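You operate a simulated robot arm through the tools that you are given. There is no shell and no other tool.

You run a simulated robot arm. Do the job below in one go: nothing can be reset, and whatever is moved stays where it is left.

JOB
Press the blue cap home and stand the can in the free well.
Fine: yellow dial to 6 bar and left there, white switch on, slider in, then the yellow button once; slider out; the well is in the long grey tray. Set down upright: white can with a spray button.

The check looks at the end state, three seconds after you hand in, the way a careful person would. Anything else that was tipped, shoved, dropped, spilled or broken makes it a failure. Lids that push on must go on centred and level and be pressed home; caps that screw on are set level and turned clockwise until they are tight.

ROBOT AND FRAMES
A 6-joint arm with a fingered hand, fixed in place. Base frame: the origin is at the foot of the arm, x ahead of it, y to its left, z up. Lengths are in cm, angles in degrees, forces in N, time in s.
With the tool pointing down near the work surface it reaches from about 24 to 46 cm from the base axis. Its first joint turns from -166.0 to 166.0 degrees. Payload 4 kg.
The TCP is the grasp point between the finger pads, 2.2 cm short of the fingertips. In the tool frame z runs along the fingers and y along their closing line. The gripper opens to 11.2 cm. The gripper's body begins 6 cm behind the TCP. The gripper is a hand of 4 fingers: y runs from the thumb to the fingers, the wrist lies at [0, 0, -21.8] in the tool frame, and closing takes about 1.5 s.
Orientation is that of the tool frame in the base frame, as a unit quaternion [w, x, y, z]. With the fingers straight down and closing along the base's y, the tool's x points along the base's -x, its y along +y and its z along -z.

CONTROLS
- The arm moves only by the tool jog_arm. Its argument "steps" is a list of rows, each a list of 7 numbers: the opening, from 0 (shut) to 1 (fully open), then the shift along the tool's x, y, z in cm, then the turn, a rotation vector about the tool's x, y, z in rad. In form: [[jaw, dx, dy, dz, rx, ry, rz], ...]. A call has 1 to 20 rows; each row shifts and turns the commanded pose from where the row before left it, along the tool's axes as they then stand. A row lasts 0.2 s, in which the tool goes at most 5 cm and 8.6 degrees; a call with a longer step from one row to the next is refused whole, and so is a gripper value outside its range. A pose out of reach is approached as far as the arm can. The call stops where the force on the tool passes 40 N (or 10 N more than at its start, if that is more) or the arm is blocked; 0.2 s more then pass. Each finger travels about 4.5 cm/s and halts on what it meets, pressing with about 33 N; the grip force reading is that of the motor and also rises with nothing between the fingers. The clock runs only during rows and for 0.2 s after the last one: add rows that do not move to give the fingers time. It gives the time, the measured TCP pose, the force on the tool (base axes), the opening and the grip force at its end, in the units of the frame above (readings bear some noise), with the torque about the TCP (base axes, N m) and any sound that the robot's microphone picked up.
- Cameras (640 x 400 px; columns grow to the right, rows downward): "scene" is fixed at [22.15, 64.88, 153.87]; the picture's right is [-0.91, -0.41, 0.00], its down [-0.34, 0.74, -0.58] and it looks along [0.24, -0.53, -0.81] (base axes); focal length 301 px, centre (320, 200). "wrist" rides on the gripper at [6.9, 0.4, -8.3] in the tool frame; the picture's right is [-0.06, 1.00, 0.00], its down [-0.77, -0.05, -0.64] and it looks along [-0.64, -0.04, 0.77] (tool axes); focal length 243 px, centre (320, 200). There is no depth. A picture from a camera that has moved, and an enlarged one, comes with that camera's place and axes in the base frame and with its lens.
- snapshot(camera): a new picture of that camera. The clock stands still meanwhile.
- grasp_type(shape): the hand has 4 fingers and takes this shape, open, in about a second: jaw (thumb against the fingers, like two jaws); tri (thumb and two fingers); tip (a fingertip pinch); poke (one finger out to press); point (the index stretched); flat (the hand flat); cup (the hand cupped); fist (a fist). The gripper value then closes the fingers along that shape, each until it touches; the sizes above hold for jaw. It gives what a move gives, with no picture.
- close_up(camera, box): a new picture of the part [left, top, right, bottom] of that camera's present view, enlarged. The clock stands still meanwhile.
- close_job(): hands the job in; it is judged then, once.

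Nothing tells you positions but the pictures and the camera data. Unless the task says otherwise, let go and move clear before handing in.

The tools are called after "Request:" as a command line: name --pt "numbers of a row" for each row, then --argument value for the rest, lists and objects as JSON in quotes. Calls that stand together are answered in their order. jog_arm: Moves the arm, as the interface text tells. Its arguments: {"type":"object","properties":{"steps":{"type":"array","items":{"type":"array","items":{"type":"number"}}}},"required":["steps"]} The other tools are called the same way: grasp_type (shape) gives the hand a shape; snapshot (camera) takes a picture; close_up (camera, box) takes an enlarged picture of a part of a camera's view; close_job () hands the job in.

At the start:

```text
t: 0.0
tcp_pos: [19.89, 42.82, 109.21]
tool_rot: [-0.001, -0.001, 1.0, 0.001]
wrist_force: [0.5, -0.6, -0.1]
wrist_torque: [-0.01, 0.02, 0.02]
finger_gap: 11.18
finger_force: 0.1
shape: jaw
```

scene: 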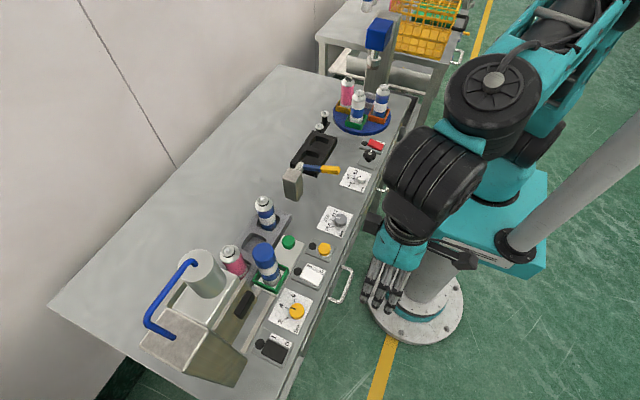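
wrist: 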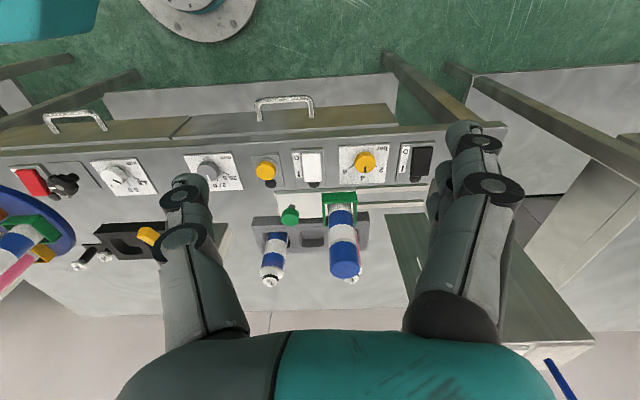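

I see a bench with a press-like fixture, yellow dial, white switch, yellow button, several cans and a grey tray. First I take enlarged pictures to identify the parts.

Request:
close_up --camera "scene" --box '[200, 180, 360, 380]'

Request:
close_up --camera "scene" --box '[280, 60, 440, 180]'

Request:
close_up --camera "wrist" --box '[220, 130, 460, 290]'

Request:
close_up --camera "scene" --box '[220, 190, 310, 290]'

Request:
close_up --camera "scene" --box '[250, 230, 340, 370]'

```text
2.00 times, centred on (280, 280) of scene
camera zoom: at [22.15, 64.88, 153.87], right [-0.91, -0.41, 0.0], down [-0.34, 0.74, -0.58], along [0.24, -0.53, -0.81], focal length 602 px, centre (400, 40)
```

zoom: 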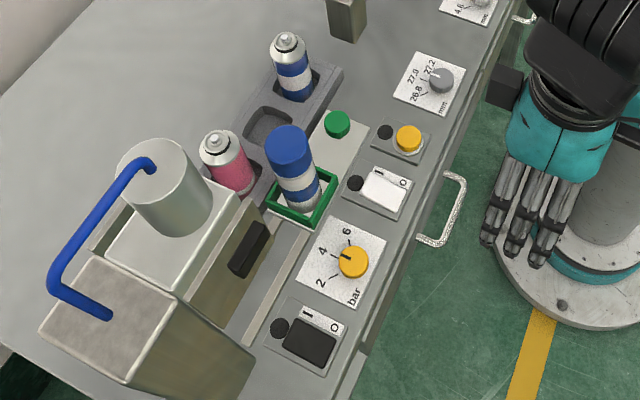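

```text
3.33 times, centred on (360, 120) of scene
camera zoom: at [22.15, 64.88, 153.87], right [-0.91, -0.41, 0.0], down [-0.34, 0.74, -0.58], along [0.24, -0.53, -0.81], focal length 1004 px, centre (187, 467)
```

zoom: 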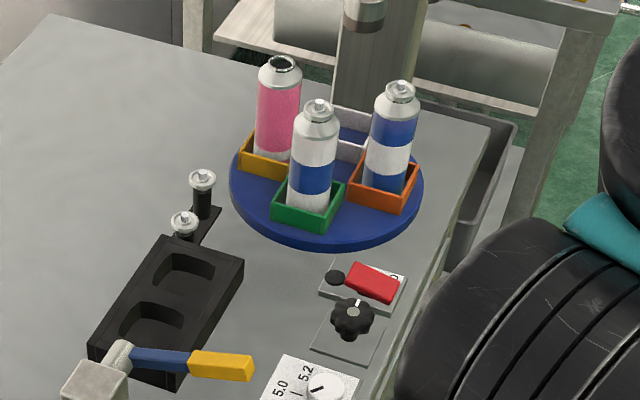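

```text
2.50 times, centred on (340, 210) of wrist
camera zoom: at [13.06, 43.26, 117.6], right [0.06, 1.0, 0.0], down [0.77, -0.05, 0.64], along [0.64, -0.04, -0.77], focal length 606 px, centre (270, 175)
```

zoom: 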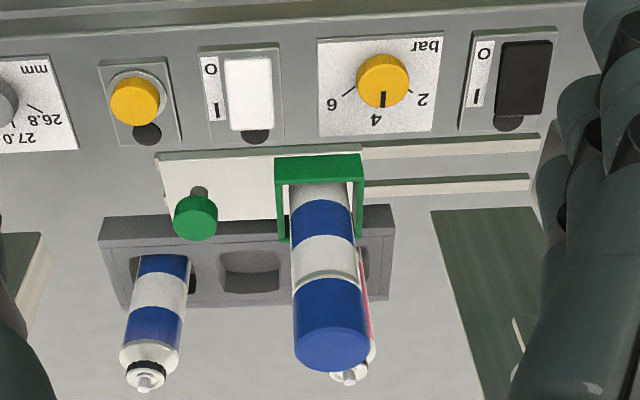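

```text
4.00 times, centred on (265, 240) of scene
camera zoom: at [22.15, 64.88, 153.87], right [-0.91, -0.41, 0.0], down [-0.34, 0.74, -0.58], along [0.24, -0.53, -0.81], focal length 1204 px, centre (540, 40)
```

zoom: 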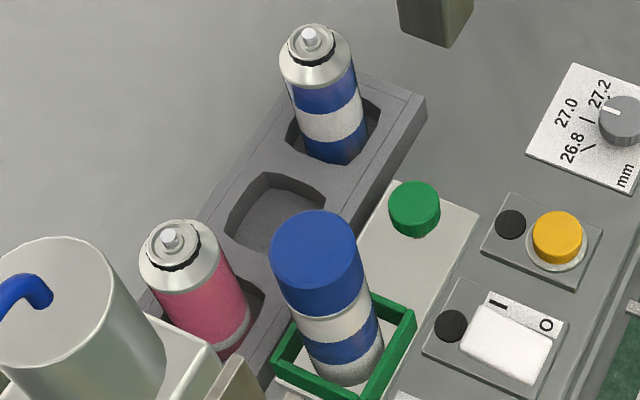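

```text
2.86 times, centred on (295, 300) of scene
camera zoom: at [22.15, 64.88, 153.87], right [-0.91, -0.41, 0.0], down [-0.34, 0.74, -0.58], along [0.24, -0.53, -0.81], focal length 860 px, centre (391, -86)
```

zoom: 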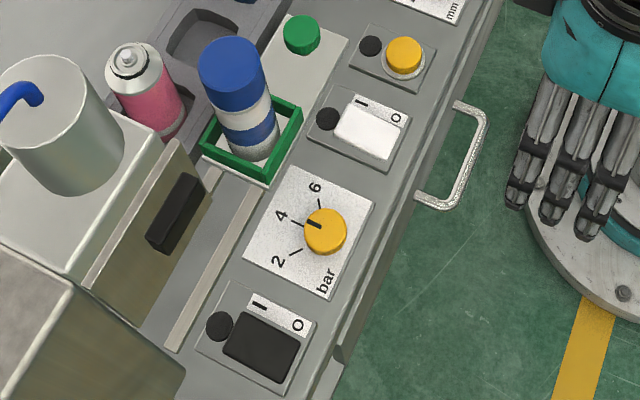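

The cap sits loosely on the can in the green holder of the white slider (around x 44, y 45), the yellow dial is at 4, and the middle tray well is free. I test reach at a safe height and look for more views of the press.

Request:
jog_arm --pt "1 0 -2.5 0 0 0 0" --pt "1 0 -2.5 0 0 0 0" --pt "1 0 -2.5 0 0 0 0" --pt "1 0 -2.5 0 0 0 0" --pt "1 -2.5 0 -1 0 0 0" --pt "1 -2.5 0 -1 0 0 0"

Request:
snapshot --camera "wrist"

Request:
snapshot --camera "scene"

```text
t: 1.4
tcp_pos: [24.92, 32.88, 111.21]
tool_rot: [0.0, 0.0, 1.0, -0.001]
wrist_force: [0.9, -1.5, -0.5]
wrist_torque: [0.02, 0.01, 0.02]
finger_gap: 11.21
finger_force: 0.0
shape: jaw
```

```text
taken
camera wrist: at [18.06, 33.28, 119.55], right [0.06, 1.0, 0.0], down [0.77, -0.05, 0.64], along [0.64, -0.04, -0.77], focal length 243 px, centre (320, 200)
```

wrist: 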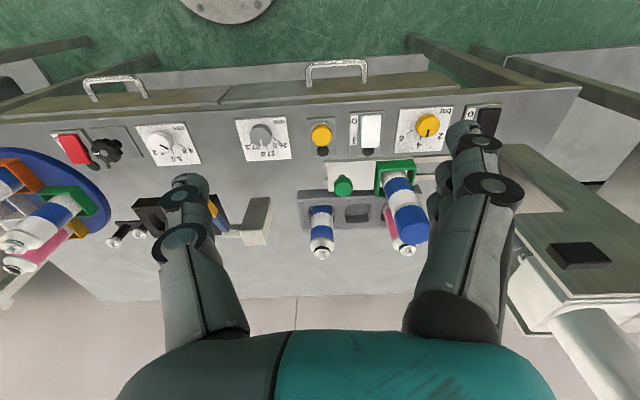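

```text
taken
```

scene: 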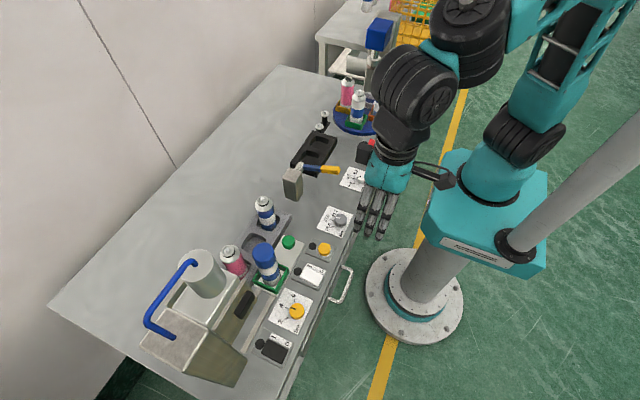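

The press stands at the right end of the rails. I enlarge that part and the controls.

Request:
close_up --camera "wrist" --box '[480, 80, 640, 380]'

Request:
close_up --camera "wrist" --box '[280, 90, 480, 270]'

Request:
close_up --camera "scene" --box '[130, 230, 320, 390]'

```text
1.33 times, centred on (560, 230) of wrist
camera zoom: at [18.06, 33.28, 119.55], right [0.06, 1.0, 0.0], down [0.77, -0.05, 0.64], along [0.64, -0.04, -0.77], focal length 324 px, centre (0, 160)
```

zoom: 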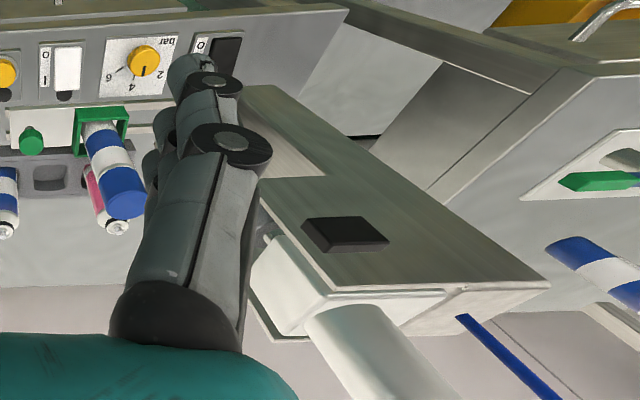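

```text
2.22 times, centred on (380, 180) of wrist
camera zoom: at [18.06, 33.28, 119.55], right [0.06, 1.0, 0.0], down [0.77, -0.05, 0.64], along [0.64, -0.04, -0.77], focal length 539 px, centre (187, 244)
```

zoom: 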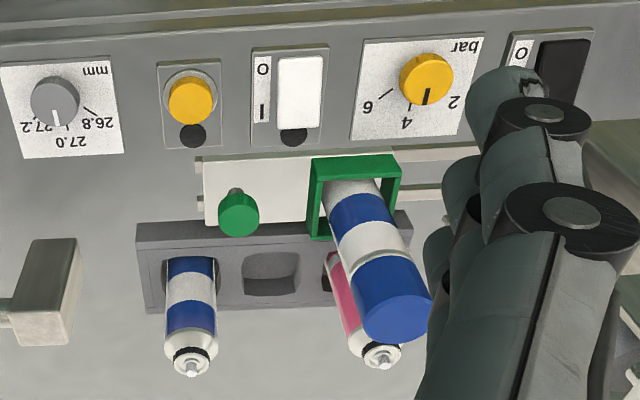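

```text
2.50 times, centred on (225, 310) of scene
camera zoom: at [22.15, 64.88, 153.87], right [-0.91, -0.41, 0.0], down [-0.34, 0.74, -0.58], along [0.24, -0.53, -0.81], focal length 753 px, centre (558, -75)
```

zoom: 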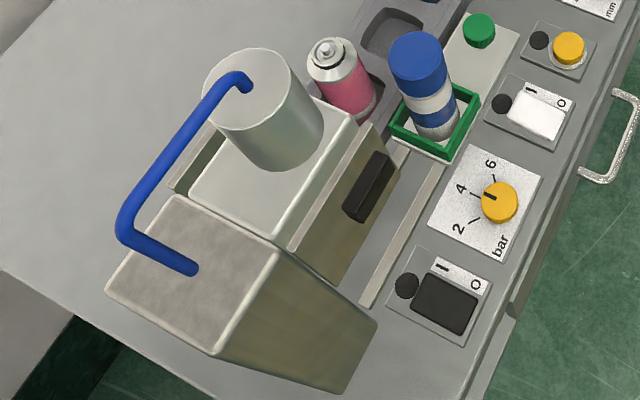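

I have rough positions for dial (34.7, 49.5), button (35.2, 32.5), switch (35.2, 40.4), all at about z 83. Now I test outward reach at safe height.

Request:
jog_arm --pt "1 -2.5 0 0 0 0 0" --pt "1 -2.5 0 0 0 0 0" --pt "1 -2.5 0 0 0 0 0" --pt "1 -2.5 0 0 0 0 0" --pt "1 -2.5 0 0 0 0 0" --pt "1 -2.5 0 0 0 0 0" --pt "1 -2.5 0 0 0 0 0" --pt "1 -2.5 0 0 0 0 0" --pt "1 0 0 0 0 0 0"

Request:
snapshot --camera "wrist"

Request:
snapshot --camera "scene"

```text
t: 3.4
tcp_pos: [44.86, 32.96, 111.23]
tool_rot: [0.0, 0.0, 1.0, 0.0]
wrist_force: [-0.1, 0.5, -0.3]
wrist_torque: [0.04, -0.01, 0.0]
finger_gap: 11.19
finger_force: 0.0
shape: jaw
```

```text
taken
camera wrist: at [38.04, 33.25, 119.62], right [0.06, 1.0, 0.0], down [0.77, -0.05, 0.64], along [0.64, -0.04, -0.77], focal length 243 px, centre (320, 200)
```

wrist: 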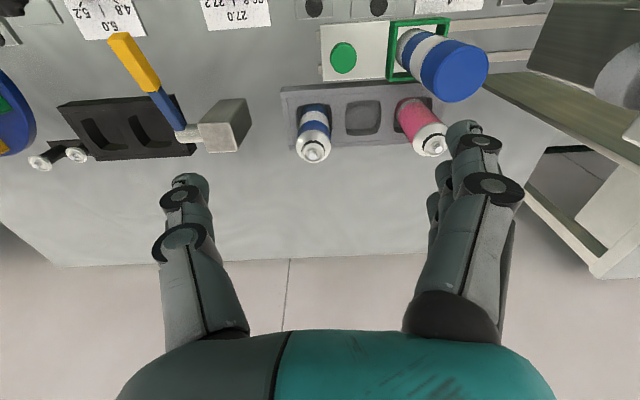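

```text
taken
```

scene: 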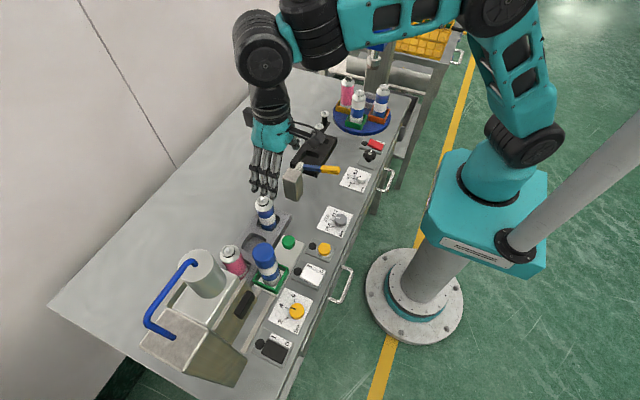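

Reach is fine here. I take enlarged views from this spot for accurate positions of slider, tray and can.

Request:
close_up --camera "wrist" --box '[270, 0, 510, 180]'

Request:
close_up --camera "wrist" --box '[480, 0, 640, 280]'

```text
2.22 times, centred on (390, 90) of wrist
camera zoom: at [38.04, 33.25, 119.62], right [0.06, 1.0, 0.0], down [0.77, -0.05, 0.64], along [0.64, -0.04, -0.77], focal length 539 px, centre (164, 444)
```

zoom: 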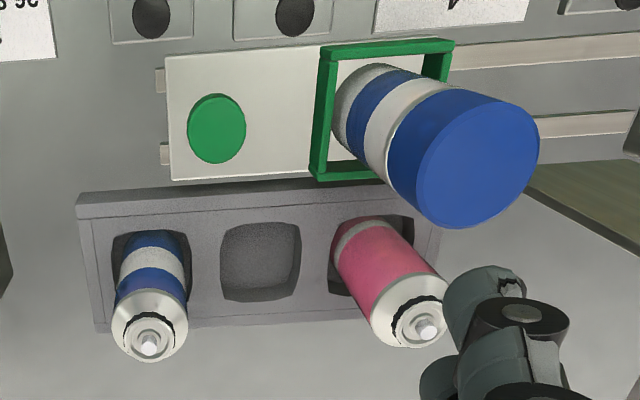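

```text
1.43 times, centred on (560, 140) of wrist
camera zoom: at [38.04, 33.25, 119.62], right [0.06, 1.0, 0.0], down [0.77, -0.05, 0.64], along [0.64, -0.04, -0.77], focal length 347 px, centre (-23, 286)
```

zoom: 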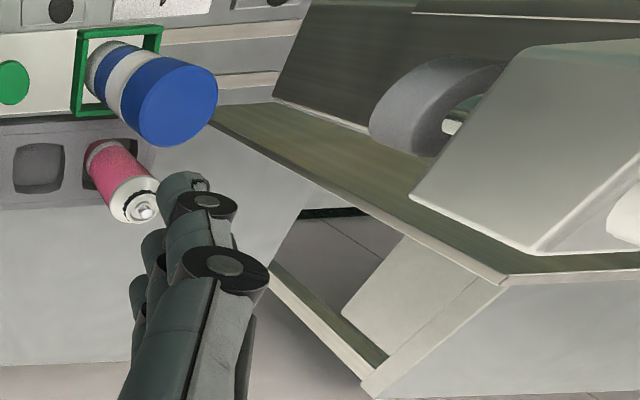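

The press ram sits about 12 cm further along the rails (y≈57), so the slider stroke is about that. Next I move above the yellow dial with the hand partly closed and look from close by.

Request:
jog_arm --pt "0.5 2.5 0 0 0 0 0" --pt "0.5 2.5 0 0 0 0 0" --pt "0.5 2.5 0 0 0 0 0" --pt "0.5 2.5 0 0 0 0 0" --pt "0.5 2.5 0 0 0 0 0" --pt "0.5 2.5 0 0 0 0 0" --pt "0.5 0 2.5 0 0 0 0" --pt "0.5 0 2.5 0 0 0 0" --pt "0.5 0 2.5 0 0 0 0" --pt "0.5 0 2.5 0 0 0 0" --pt "0.5 0 2.5 0 0 0 0" --pt "0.5 0 2.5 0 0 0 0" --pt "0.5 0 1.3 2 0 0 0" --pt "0.5 0 0 2 0 0 0" --pt "0.5 0 0 2 0 0 0"

Request:
snapshot --camera "wrist"

Request:
snapshot --camera "scene"

```text
t: 6.6
tcp_pos: [29.98, 49.27, 105.27]
tool_rot: [0.0, 0.0, 1.0, 0.001]
wrist_force: [-0.3, 0.1, 0.3]
wrist_torque: [0.01, 0.03, 0.01]
finger_gap: 5.68
finger_force: 0.0
shape: jaw
```

```text
taken
camera wrist: at [23.06, 49.61, 113.62], right [0.06, 1.0, 0.0], down [0.77, -0.05, 0.64], along [0.64, -0.04, -0.77], focal length 243 px, centre (320, 200)
```

wrist: 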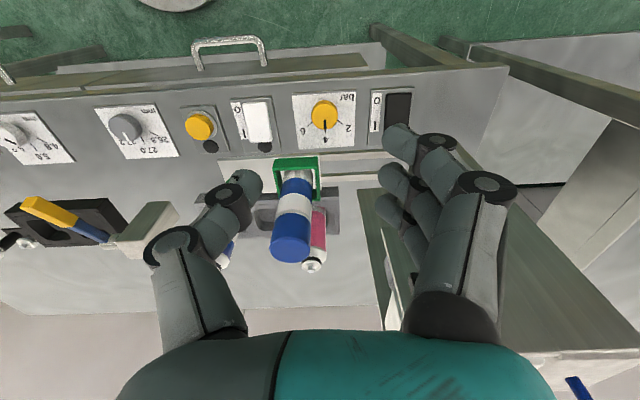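

```text
taken
```

scene: 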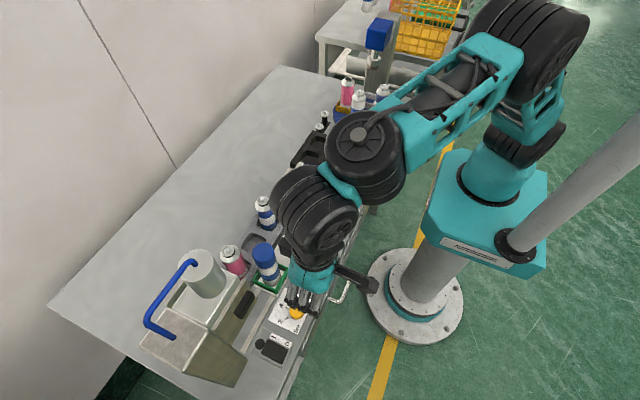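

Request:
close_up --camera "wrist" --box '[230, 70, 430, 195]'

Request:
close_up --camera "wrist" --box '[280, 80, 370, 155]'

Request:
close_up --camera "wrist" --box '[170, 85, 290, 165]'

```text
3.20 times, centred on (330, 132) of wrist
camera zoom: at [23.06, 49.61, 113.62], right [0.06, 1.0, 0.0], down [0.77, -0.05, 0.64], along [0.64, -0.04, -0.77], focal length 776 px, centre (288, 416)
```

zoom: 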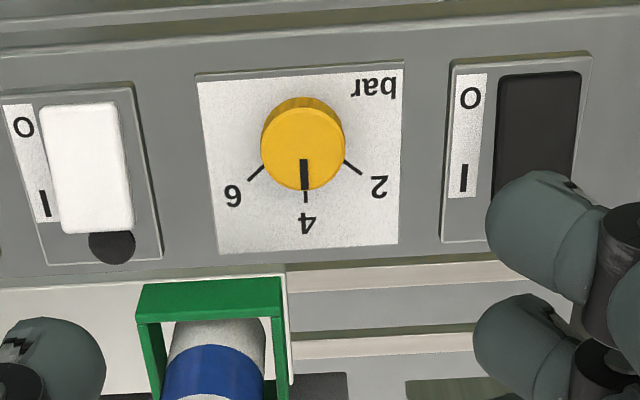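

```text
5.33 times, centred on (325, 118) of wrist
camera zoom: at [23.06, 49.61, 113.62], right [0.06, 1.0, 0.0], down [0.77, -0.05, 0.64], along [0.64, -0.04, -0.77], focal length 1294 px, centre (293, 640)
```

zoom: 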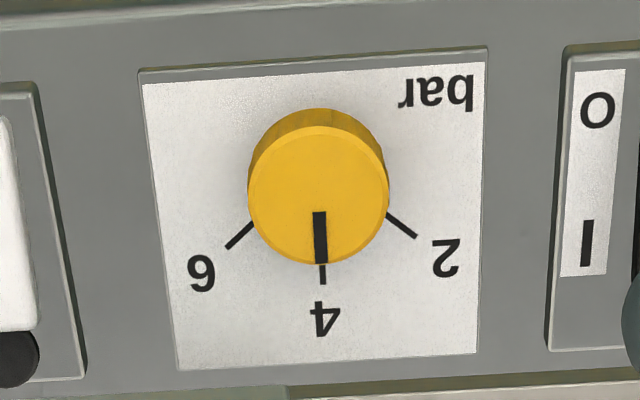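

```text
5.00 times, centred on (230, 125) of wrist
camera zoom: at [23.06, 49.61, 113.62], right [0.06, 1.0, 0.0], down [0.77, -0.05, 0.64], along [0.64, -0.04, -0.77], focal length 1213 px, centre (770, 575)
```

zoom: 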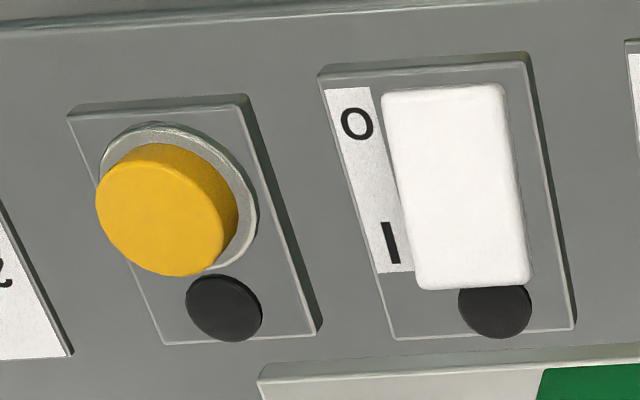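

The dial knob is about 3.4 cm wide with its top near (34.9, 49.4, 82.9); 6 bar lies about 50° clockwise (seen from above) from 4. I move over it, pre-turn the hand 50° counter-clockwise and lower partway.

Request:
jog_arm --pt "0.5 -2.4 0.1 0 0 0 0" --pt "0.5 -2.47 0.08 0 0 0 0" --pt "0.5 0 0 0 0 0 -0.1454" --pt "0.5 0 0 0 0 0 -0.1454" --pt "0.5 0 0 0 0 0 -0.1454" --pt "0.5 0 0 0 0 0 -0.1454" --pt "0.5 0 0 0 0 0 -0.1454" --pt "0.5 0 0 0 0 0 -0.1457" --pt "0.5 0 0 2.5 0 0 0" --pt "0.5 0 0 2.5 0 0 0" --pt "0.5 0 0 2.5 0 0 0" --pt "0.5 0 0 2.5 0 0 0" --pt "0.5 0 0 2.5 0 0 0" --pt "0.5 0 0 2.5 0 0 0"

Request:
snapshot --camera "wrist"

Request:
snapshot --camera "scene"

```text
t: 9.6
tcp_pos: [34.87, 49.37, 90.23]
tool_rot: [0.0, -0.423, 0.906, 0.0]
wrist_force: [0.4, 1.0, 0.4]
wrist_torque: [0.01, -0.04, 0.0]
finger_gap: 5.68
finger_force: 0.1
shape: jaw
```

```text
taken
camera wrist: at [30.07, 44.32, 98.54], right [-0.72, 0.69, 0.0], down [0.53, 0.55, 0.64], along [0.44, 0.47, -0.77], focal length 243 px, centre (320, 200)
```

wrist: 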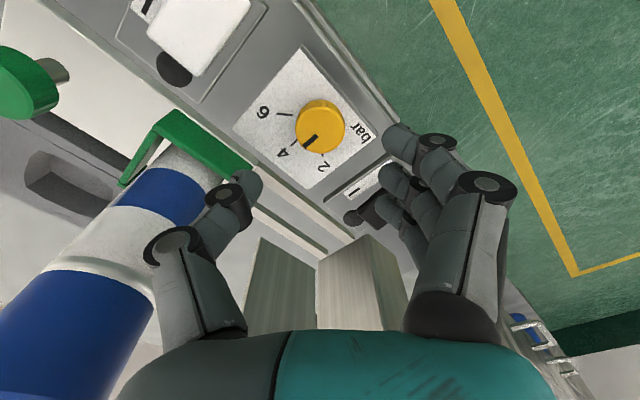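

```text
taken
```

scene: 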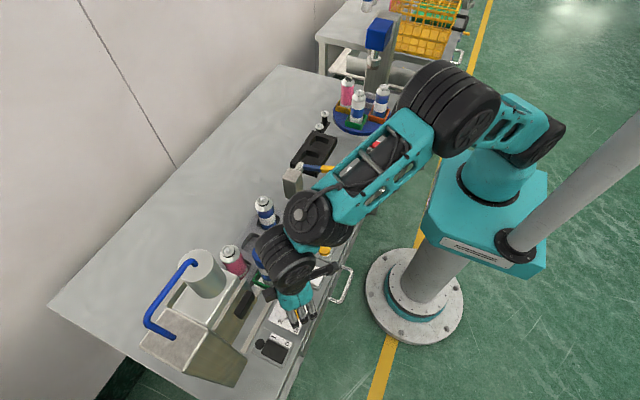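

The hand is centred over the dial. I lower it around the knob.

Request:
jog_arm --pt "0.5 0 0.03 2 0 0 0" --pt "0.5 0 0 2 0 0 0" --pt "0.5 0 0 1.5 0 0 0" --pt "0.5 0 0 0.8 0 0 0" --pt "0.5 0 0 0.4 0 0 0"

Request:
snapshot --camera "wrist"

Request:
close_up --camera "scene" --box '[220, 230, 360, 360]'

```text
t: 10.8
tcp_pos: [34.78, 49.37, 83.48]
tool_rot: [0.0, -0.423, 0.906, 0.0]
wrist_force: [-1.1, -0.6, 0.4]
wrist_torque: [-0.03, -0.05, -0.02]
finger_gap: 5.68
finger_force: 0.1
shape: jaw
```

```text
taken
camera wrist: at [30.02, 44.31, 91.89], right [-0.72, 0.69, 0.0], down [0.53, 0.55, 0.64], along [0.44, 0.46, -0.77], focal length 243 px, centre (320, 200)
```

wrist: 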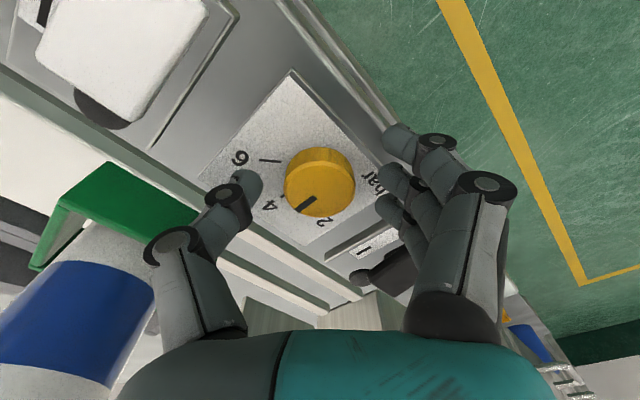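

```text
3.08 times, centred on (290, 295) of scene
camera zoom: at [22.15, 64.88, 153.87], right [-0.91, -0.41, 0.0], down [-0.34, 0.74, -0.58], along [0.24, -0.53, -0.81], focal length 927 px, centre (412, -92)
```

zoom: 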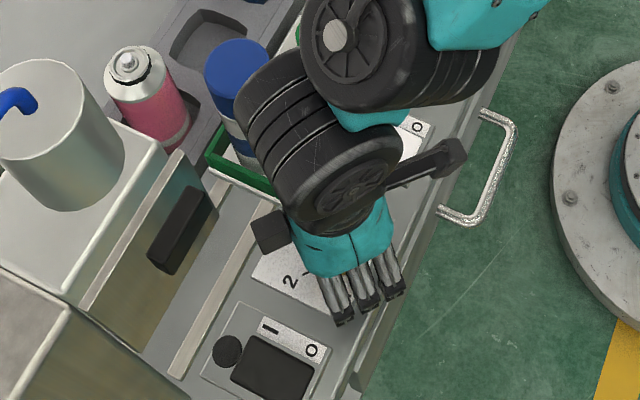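

The knob lies between the fingers. I close on it.

Request:
jog_arm --pt "0.25 0 0 0 0 0 0" --pt "0.2 0 0 0 0 0 0" --pt "0.2 0 0 0 0 0 0" --pt "0.2 0 0 0 0 0 0" --pt "0.2 0 0 0 0 0 0"

Request:
snapshot --camera "wrist"

```text
t: 12.0
tcp_pos: [34.9, 49.4, 83.65]
tool_rot: [0.0, -0.423, 0.906, 0.0]
wrist_force: [2.9, -2.5, -2.8]
wrist_torque: [0.01, -0.05, -0.04]
finger_gap: 1.84
finger_force: 32.2
shape: jaw
```

```text
taken
camera wrist: at [30.05, 44.28, 91.89], right [-0.72, 0.69, 0.0], down [0.53, 0.55, 0.64], along [0.44, 0.46, -0.77], focal length 243 px, centre (320, 200)
```

wrist: 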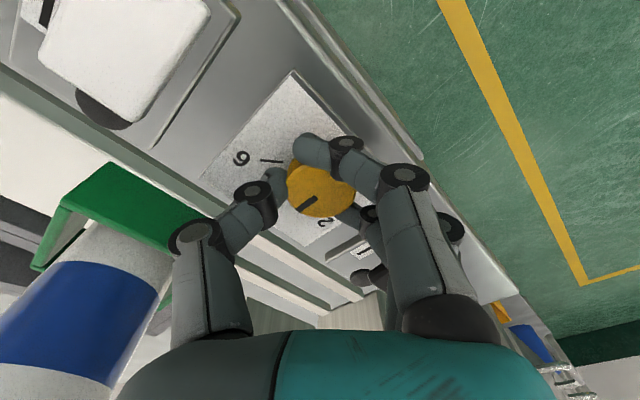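

The fingers hold the knob. I turn it clockwise by 50°.

Request:
jog_arm --pt "0.15 0 0 0 0 0 0.11" --pt "0.15 0 0 0 0 0 0.11" --pt "0.15 0 0 0 0 0 0.11" --pt "0.15 0 0 0 0 0 0.11" --pt "0.15 0 0 0 0 0 0.11" --pt "0.15 0 0 0 0 0 0.11" --pt "0.15 0 0 0 0 0 0.11" --pt "0.15 0 0 0 0 0 0.1" --pt "0.15 0 0 0 0 0 0" --pt "0.15 0 0 0 0 0 0"

Request:
snapshot --camera "wrist"

Request:
close_up --camera "wrist" --box '[240, 100, 400, 240]'

```text
t: 14.2
tcp_pos: [34.72, 49.42, 83.45]
tool_rot: [0.0, -0.002, 1.0, 0.001]
wrist_force: [-6.5, -0.6, -0.9]
wrist_torque: [-0.02, 0.02, 0.17]
finger_gap: 1.76
finger_force: 32.8
shape: jaw
```

```text
taken
camera wrist: at [27.86, 49.77, 91.89], right [0.06, 1.0, 0.0], down [0.77, -0.05, 0.64], along [0.64, -0.04, -0.77], focal length 243 px, centre (320, 200)
```

wrist: 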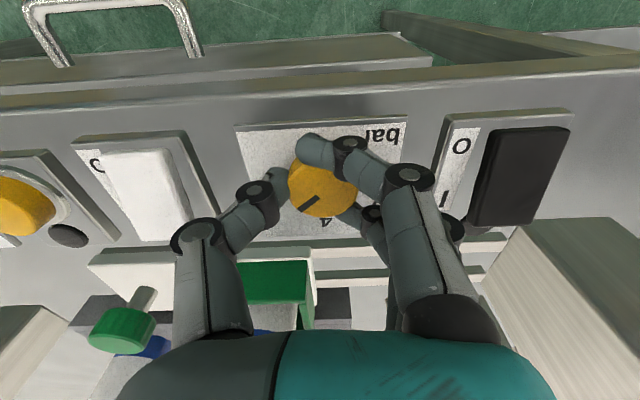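

```text
2.86 times, centred on (320, 170) of wrist
camera zoom: at [27.86, 49.77, 91.89], right [0.06, 1.0, 0.0], down [0.77, -0.05, 0.64], along [0.64, -0.04, -0.77], focal length 693 px, centre (320, 286)
```

zoom: 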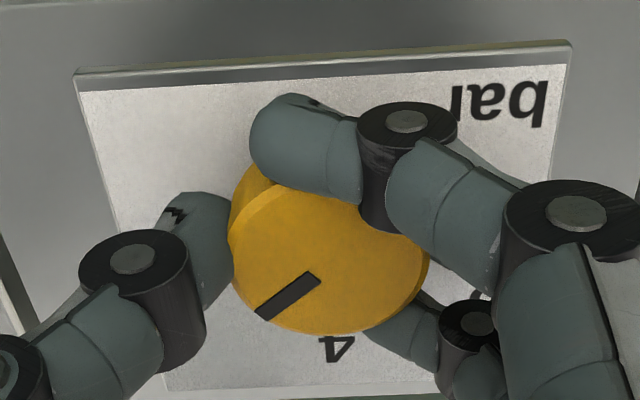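

The pointer followed the hand. I release, rise a little and check the pointer against the 6 mark.

Request:
jog_arm --pt "0.5 0 0 0 0 0 0" --pt "0.5 0 0 0 0 0 0" --pt "0.5 0 0 0 0 0 0" --pt "0.5 0 0 -1 0 0 0" --pt "0.5 0 0 -2 0 0 0" --pt "0.5 0 0 -2.5 0 0 0" --pt "0.5 2.5 0 -2.5 0 0 0" --pt "0.5 2.5 0 -2.5 0 0 0"

Request:
close_up --camera "wrist" --box '[250, 50, 400, 180]'

Request:
snapshot --camera "wrist"

```text
t: 16.0
tcp_pos: [29.84, 49.28, 94.06]
tool_rot: [0.0, -0.001, 1.0, -0.001]
wrist_force: [0.1, -1.0, 0.0]
wrist_torque: [0.01, 0.01, 0.0]
finger_gap: 5.53
finger_force: 0.0
shape: jaw
```

```text
3.08 times, centred on (325, 115) of wrist
camera zoom: at [22.95, 49.7, 102.44], right [0.06, 1.0, 0.0], down [0.77, -0.05, 0.64], along [0.64, -0.04, -0.77], focal length 746 px, centre (305, 462)
```

zoom: 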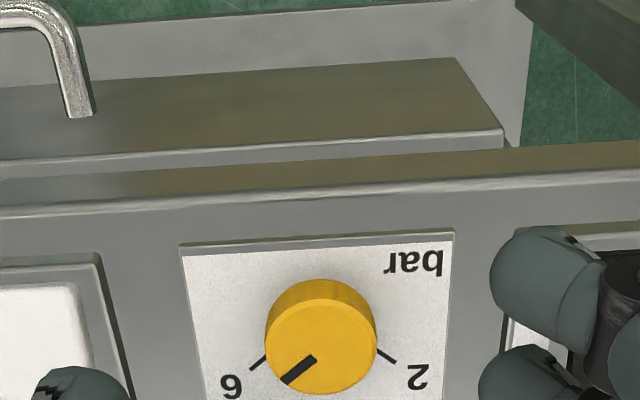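

```text
taken
camera wrist: at [22.95, 49.7, 102.44], right [0.06, 1.0, 0.0], down [0.77, -0.05, 0.64], along [0.64, -0.04, -0.77], focal length 243 px, centre (320, 200)
```

wrist: 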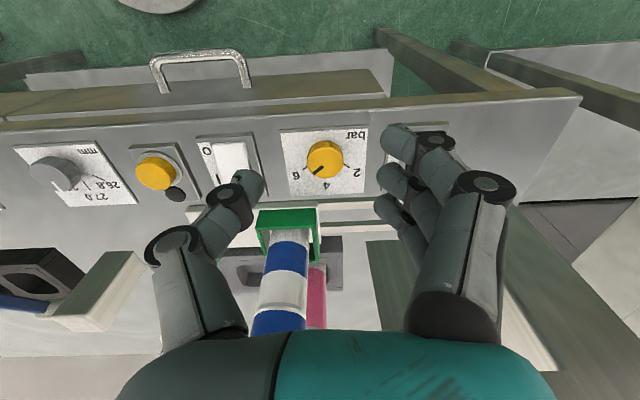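

Request:
close_up --camera "wrist" --box '[275, 120, 375, 200]'

Request:
close_up --camera "wrist" --box '[120, 120, 280, 220]'

```text
5.00 times, centred on (325, 160) of wrist
camera zoom: at [22.95, 49.7, 102.44], right [0.06, 1.0, 0.0], down [0.77, -0.05, 0.64], along [0.64, -0.04, -0.77], focal length 1213 px, centre (295, 400)
```

zoom: 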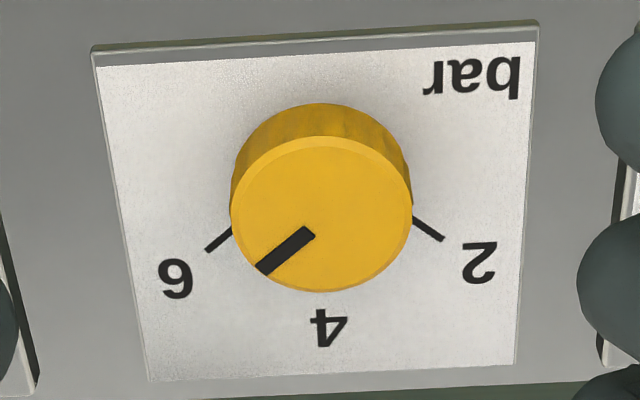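

```text
4.00 times, centred on (200, 170) of wrist
camera zoom: at [22.95, 49.7, 102.44], right [0.06, 1.0, 0.0], down [0.77, -0.05, 0.64], along [0.64, -0.04, -0.77], focal length 970 px, centre (800, 320)
```

zoom: 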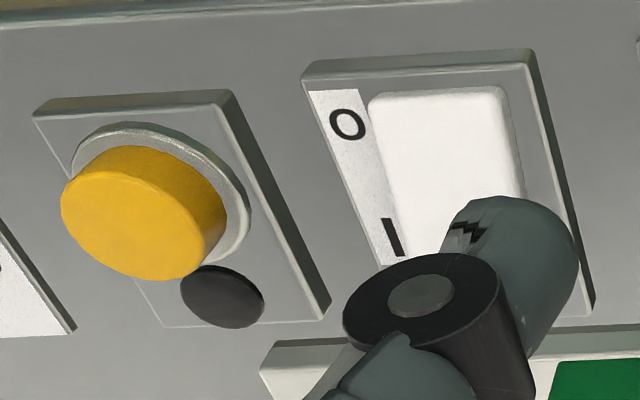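

Request:
close_up --camera "wrist" --box '[305, 138, 345, 163]'

Request:
close_up --camera "wrist" --box '[300, 135, 350, 185]'

```text
16.00 times, centred on (325, 150) of wrist
camera zoom: at [22.95, 49.7, 102.44], right [0.06, 1.0, 0.0], down [0.77, -0.05, 0.64], along [0.64, -0.04, -0.77], focal length 3882 px, centre (240, 992)
```

zoom: 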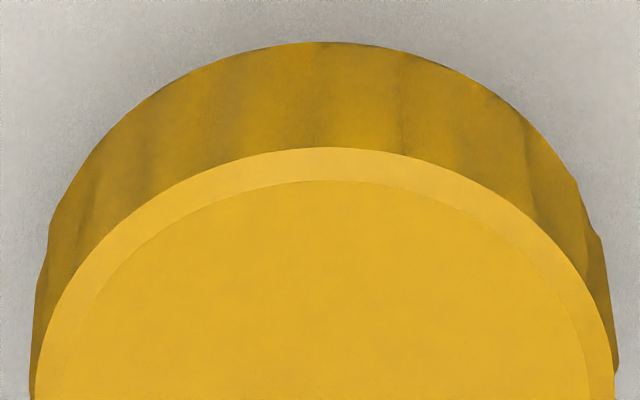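

```text
8.00 times, centred on (325, 160) of wrist
camera zoom: at [22.95, 49.7, 102.44], right [0.06, 1.0, 0.0], down [0.77, -0.05, 0.64], along [0.64, -0.04, -0.77], focal length 1941 px, centre (280, 520)
```

zoom: 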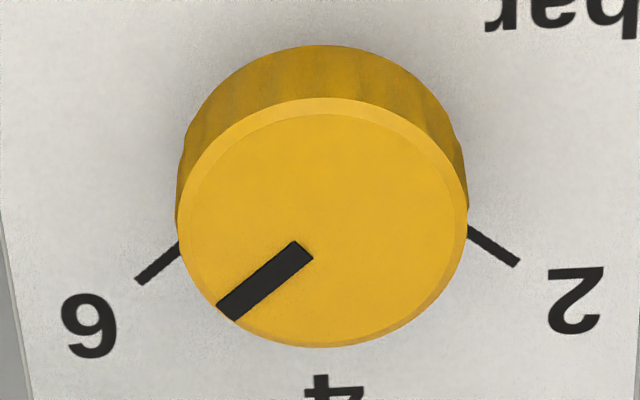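

The pointer now lines up with the 6 mark. Next I move towards the white switch and take the "poke" shape to see where the pressing fingertip is.

Request:
jog_arm --pt "0.5 0 -2.5 -2.5 0 0 0" --pt "0.5 0 -2.5 -2.5 0 0 0" --pt "0.5 0 -2.5 0 0 0 0" --pt "0.5 0 -1.2 0 0 0 0"

Request:
grasp_type --shape "poke"

Request:
snapshot --camera "wrist"

Request:
close_up --camera "scene" --box '[260, 200, 420, 340]'

```text
t: 17.0
tcp_pos: [29.9, 40.64, 99.03]
tool_rot: [0.0, -0.002, 1.0, 0.0]
wrist_force: [0.1, 0.2, 1.0]
wrist_torque: [0.0, 0.02, 0.01]
finger_gap: 5.53
finger_force: 0.0
shape: jaw
```

```text
t: 17.9
tcp_pos: [29.91, 40.54, 98.87]
tool_rot: [0.0, -0.002, 1.0, -0.001]
wrist_force: [0.4, 0.2, 0.3]
wrist_torque: [-0.04, 0.0, -0.03]
finger_gap: 0.0
finger_force: 0.1
shape: poke
```

```text
taken
camera wrist: at [22.98, 41.01, 107.36], right [0.06, 1.0, 0.0], down [0.77, -0.05, 0.64], along [0.64, -0.04, -0.77], focal length 243 px, centre (320, 200)
```

wrist: 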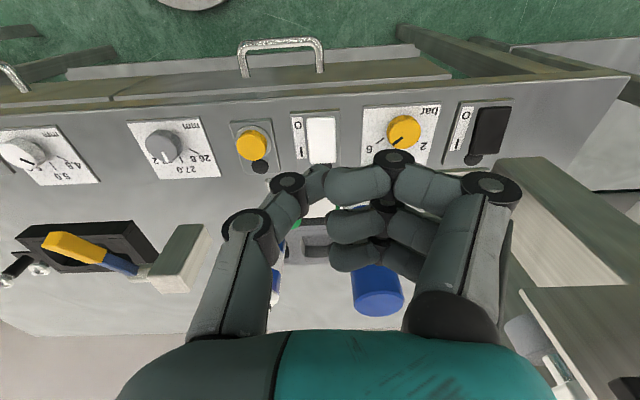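

```text
2.86 times, centred on (340, 270) of scene
camera zoom: at [22.15, 64.88, 153.87], right [-0.91, -0.41, 0.0], down [-0.34, 0.74, -0.58], along [0.24, -0.53, -0.81], focal length 860 px, centre (263, 0)
```

zoom: 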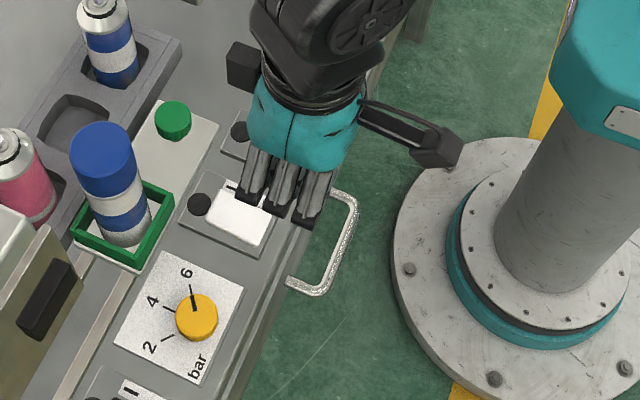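

Request:
close_up --camera "wrist" --box '[220, 120, 520, 320]'

Request:
jog_arm --pt "1 0 0 0 0 0 0" --pt "1 0 0 0 0 0 0" --pt "1 0 0 0 0 0 0" --pt "1 0 0 0 0 0 0" --pt "1 0 0 0 0 0 0"

Request:
close_up --camera "wrist" --box '[220, 120, 520, 320]'

Request:
jog_arm --pt "0 0 0 0 0 0 0" --pt "0 0 0 0 0 0 0" --pt "0 0 0 0 0 0 0" --pt "0 0 0 0 0 0 0" --pt "0 0 0 0 0 0 0" --pt "0 0 0 0 0 0 0"

Request:
close_up --camera "wrist" --box '[220, 120, 520, 320]'

```text
2.00 times, centred on (370, 220) of wrist
camera zoom: at [22.98, 41.01, 107.36], right [0.06, 1.0, 0.0], down [0.77, -0.05, 0.64], along [0.64, -0.04, -0.77], focal length 485 px, centre (220, 160)
```

zoom: 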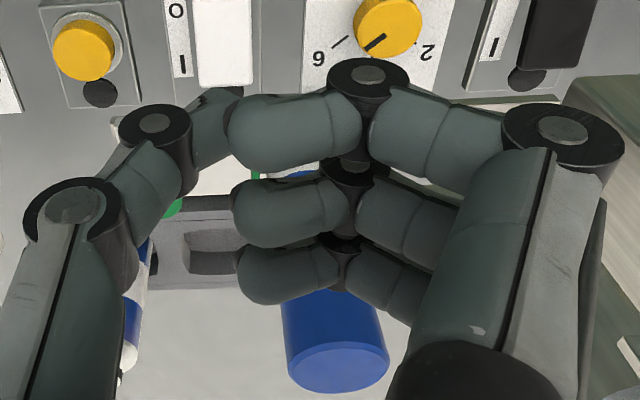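

```text
t: 19.1
tcp_pos: [29.88, 40.64, 98.99]
tool_rot: [0.0, -0.002, 1.0, 0.0]
wrist_force: [-0.2, 0.6, -0.2]
wrist_torque: [0.0, -0.03, -0.03]
finger_gap: 0.0
finger_force: 0.0
shape: poke
```

```text
2.00 times, centred on (370, 220) of wrist
camera zoom: at [22.98, 41.0, 107.36], right [0.06, 1.0, 0.0], down [0.77, -0.05, 0.64], along [0.64, -0.04, -0.77], focal length 485 px, centre (220, 160)
```

zoom: 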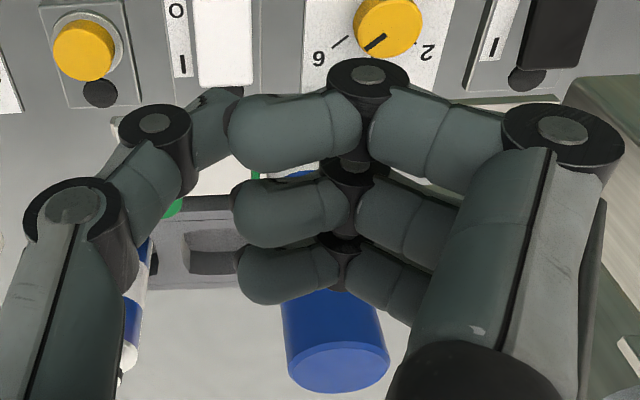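

```text
t: 20.5
tcp_pos: [29.92, 40.63, 99.08]
tool_rot: [0.0, -0.002, 1.0, 0.0]
wrist_force: [0.1, 0.7, 0.7]
wrist_torque: [0.01, -0.01, -0.02]
finger_gap: 0.0
finger_force: 2.9
shape: jaw
```

```text
2.00 times, centred on (370, 220) of wrist
camera zoom: at [22.98, 41.0, 107.36], right [0.06, 1.0, 0.0], down [0.77, -0.05, 0.64], along [0.64, -0.04, -0.77], focal length 485 px, centre (220, 160)
```

zoom: 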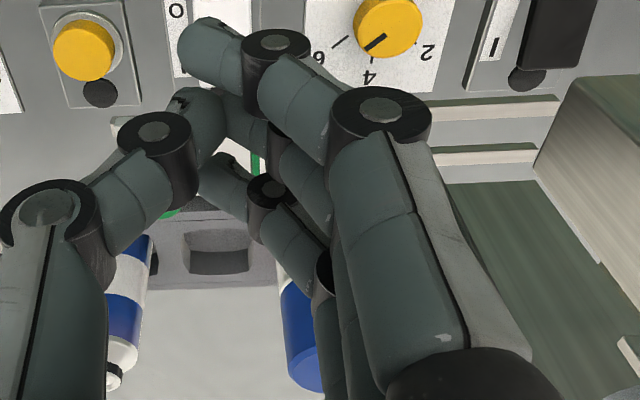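

Closing in "poke" falls back to the closed jaw. I look at the "point" shape, with the index stretched.

Request:
grasp_type --shape "point"

Request:
snapshot --camera "wrist"

Request:
close_up --camera "scene" --box '[280, 210, 400, 310]'

Request:
grasp_type --shape "poke"

Request:
close_up --camera "scene" --box '[280, 210, 400, 310]'

```text
t: 21.4
tcp_pos: [29.96, 40.65, 99.01]
tool_rot: [0.0, -0.002, 1.0, 0.001]
wrist_force: [-0.1, -0.2, 0.0]
wrist_torque: [0.01, -0.01, -0.03]
finger_gap: 10.56
finger_force: 0.0
shape: point
```

```text
taken
camera wrist: at [22.98, 41.0, 107.36], right [0.06, 1.0, 0.0], down [0.77, -0.05, 0.64], along [0.64, -0.04, -0.77], focal length 243 px, centre (320, 200)
```

wrist: 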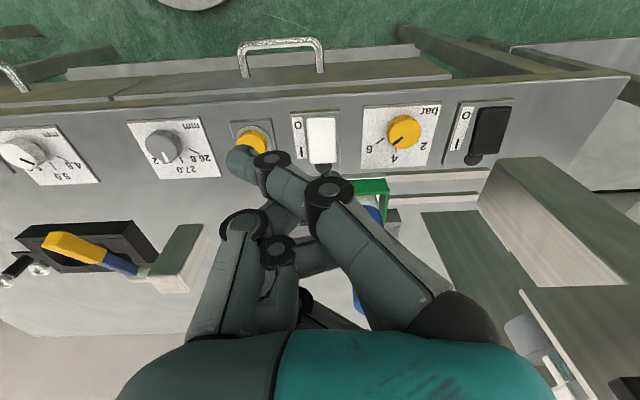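

```text
4.00 times, centred on (340, 260) of scene
camera zoom: at [22.15, 64.88, 153.87], right [-0.91, -0.41, 0.0], down [-0.34, 0.74, -0.58], along [0.24, -0.53, -0.81], focal length 1204 px, centre (240, -40)
```

zoom: 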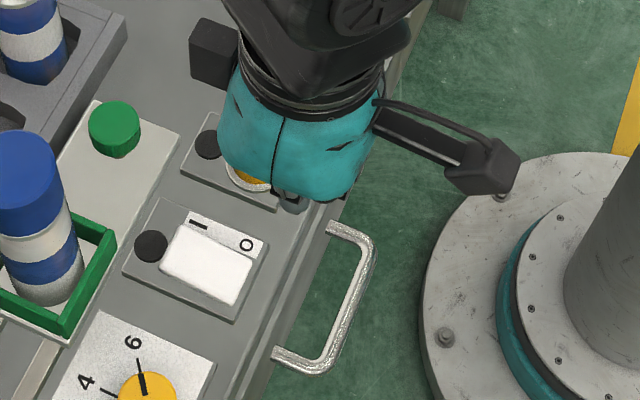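

```text
t: 22.3
tcp_pos: [29.88, 40.59, 99.03]
tool_rot: [0.0, -0.002, 1.0, 0.0]
wrist_force: [1.3, -0.1, 0.5]
wrist_torque: [0.02, 0.05, 0.01]
finger_gap: 0.0
finger_force: 0.0
shape: poke
```

```text
4.00 times, centred on (340, 260) of scene
camera zoom: at [22.15, 64.88, 153.87], right [-0.91, -0.41, 0.0], down [-0.34, 0.74, -0.58], along [0.24, -0.53, -0.81], focal length 1204 px, centre (240, -40)
```

zoom: 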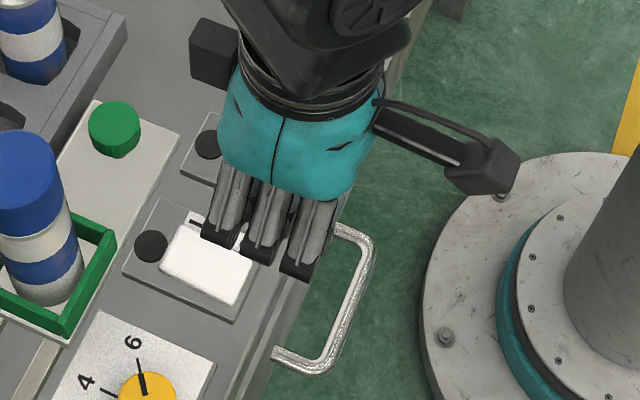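

"Point" and "poke" put the fingertip at awkward places, so I will press with the thumb of the fully open jaw, with the other fingers beyond the table's front edge. I return to jaw and turn the hand so that the thumb is on the far (+x) side.

Request:
grasp_type --shape "jaw"

Request:
jog_arm --pt "1 0 0 0 0 0 -0.1428" --pt "1 0 0 0 0 0 -0.1428" --pt "1 0 0 0 0 0 -0.1428" --pt "1 0 0 0 0 0 -0.1428" --pt "1 0 0 0 0 0 -0.1428" --pt "1 0 0 0 0 0 -0.1428" --pt "1 0 0 0 0 0 -0.1428" --pt "1 0 0 0 0 0 -0.1428" --pt "1 0 0 0 0 0 -0.1428" --pt "1 0 0 0 0 0 -0.1428" --pt "1 0 0 0 0 0 -0.1428" --pt "1 0 -1.2 0 0 0 0" --pt "1 0 0 2.5 0 0 0" --pt "1 0 0 2.5 0 0 0" --pt "1 0 0 2 0 0 0"

Request:
snapshot --camera "wrist"

Request:
close_up --camera "scene" --box '[240, 200, 400, 340]'

```text
t: 23.2
tcp_pos: [29.86, 40.6, 99.06]
tool_rot: [0.0, -0.002, 1.0, 0.0]
wrist_force: [-0.3, 0.0, -0.1]
wrist_torque: [0.03, 0.03, 0.02]
finger_gap: 11.21
finger_force: 0.1
shape: jaw
```

```text
t: 26.4
tcp_pos: [31.02, 40.6, 92.11]
tool_rot: [0.0, 0.708, -0.706, 0.0]
wrist_force: [0.2, 0.4, -0.7]
wrist_torque: [0.0, 0.03, 0.0]
finger_gap: 11.18
finger_force: 0.1
shape: jaw
```

```text
taken
camera wrist: at [30.65, 33.65, 100.36], right [-1.0, 0.06, 0.0], down [0.05, 0.77, 0.64], along [0.04, 0.64, -0.77], focal length 243 px, centre (320, 200)
```

wrist: 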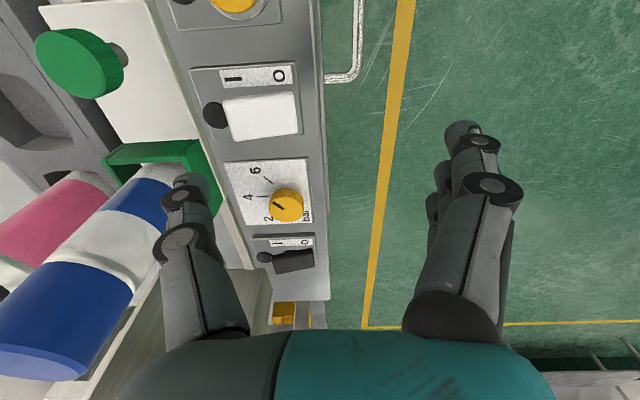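

```text
2.86 times, centred on (320, 270) of scene
camera zoom: at [22.15, 64.88, 153.87], right [-0.91, -0.41, 0.0], down [-0.34, 0.74, -0.58], along [0.24, -0.53, -0.81], focal length 860 px, centre (320, 0)
```

zoom: 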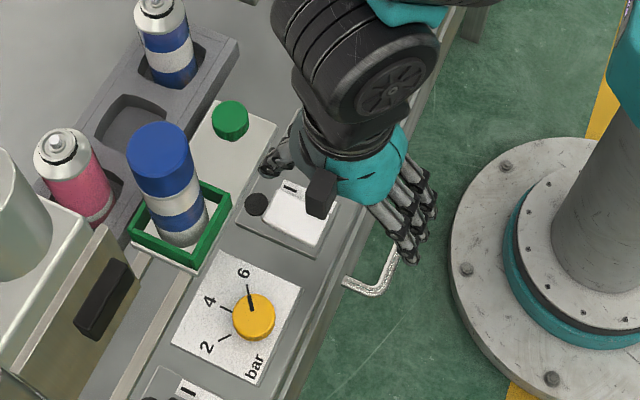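

The thumb hangs over the I side of the white rocker. I lower it to just above the rocker.

Request:
jog_arm --pt "1 0 0.4 2 0 0 0" --pt "1 0 0 2 0 0 0" --pt "1 0 0 1.2 0 0 0" --pt "1 0 0 0.5 0 0 0"

Request:
snapshot --camera "wrist"

Request:
close_up --camera "wrist" --box '[120, 80, 360, 240]'

```text
t: 27.4
tcp_pos: [30.53, 40.71, 86.27]
tool_rot: [-0.001, 0.708, -0.707, 0.0]
wrist_force: [-0.6, 1.2, 0.3]
wrist_torque: [0.0, -0.01, 0.01]
finger_gap: 11.17
finger_force: 0.0
shape: jaw
```

```text
taken
camera wrist: at [30.2, 33.68, 94.67], right [-1.0, 0.06, 0.0], down [0.05, 0.77, 0.64], along [0.04, 0.64, -0.77], focal length 243 px, centre (320, 200)
```

wrist: 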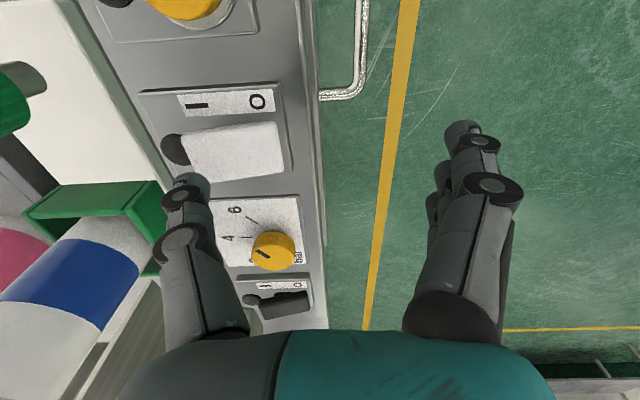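

```text
2.50 times, centred on (240, 160) of wrist
camera zoom: at [30.2, 33.68, 94.67], right [-1.0, 0.06, 0.0], down [0.05, 0.77, 0.64], along [0.04, 0.64, -0.77], focal length 606 px, centre (520, 300)
```

zoom: 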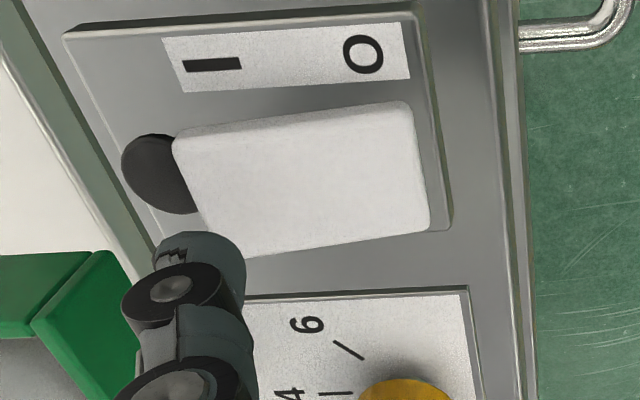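

The thumb will meet the I half of the rocker. I press down in small steps.

Request:
jog_arm --pt "1 0 0 0.4 0 0 0" --pt "1 0 0 0.4 0 0 0" --pt "1 0 0 0.4 0 0 0" --pt "1 0 0 0.3 0 0 0"

Request:
close_up --camera "wrist" --box '[120, 80, 360, 240]'

```text
t: 28.4
tcp_pos: [30.61, 40.68, 84.95]
tool_rot: [0.0, 0.708, -0.706, 0.0]
wrist_force: [-1.1, -0.2, 0.6]
wrist_torque: [0.0, -0.01, 0.03]
finger_gap: 11.18
finger_force: 0.0
shape: jaw
```

```text
2.50 times, centred on (240, 160) of wrist
camera zoom: at [30.22, 33.66, 93.2], right [-1.0, 0.06, 0.0], down [0.05, 0.76, 0.64], along [0.04, 0.64, -0.77], focal length 606 px, centre (520, 300)
```

zoom: 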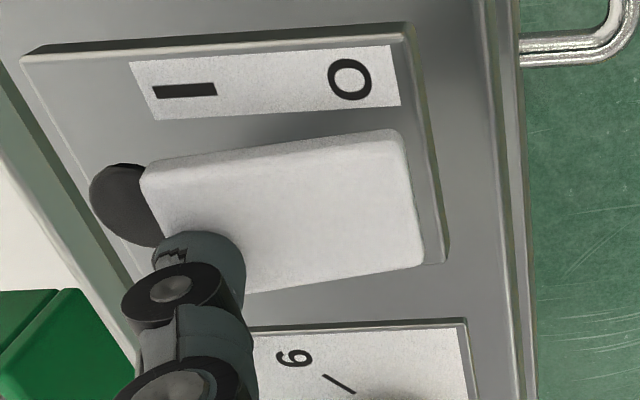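

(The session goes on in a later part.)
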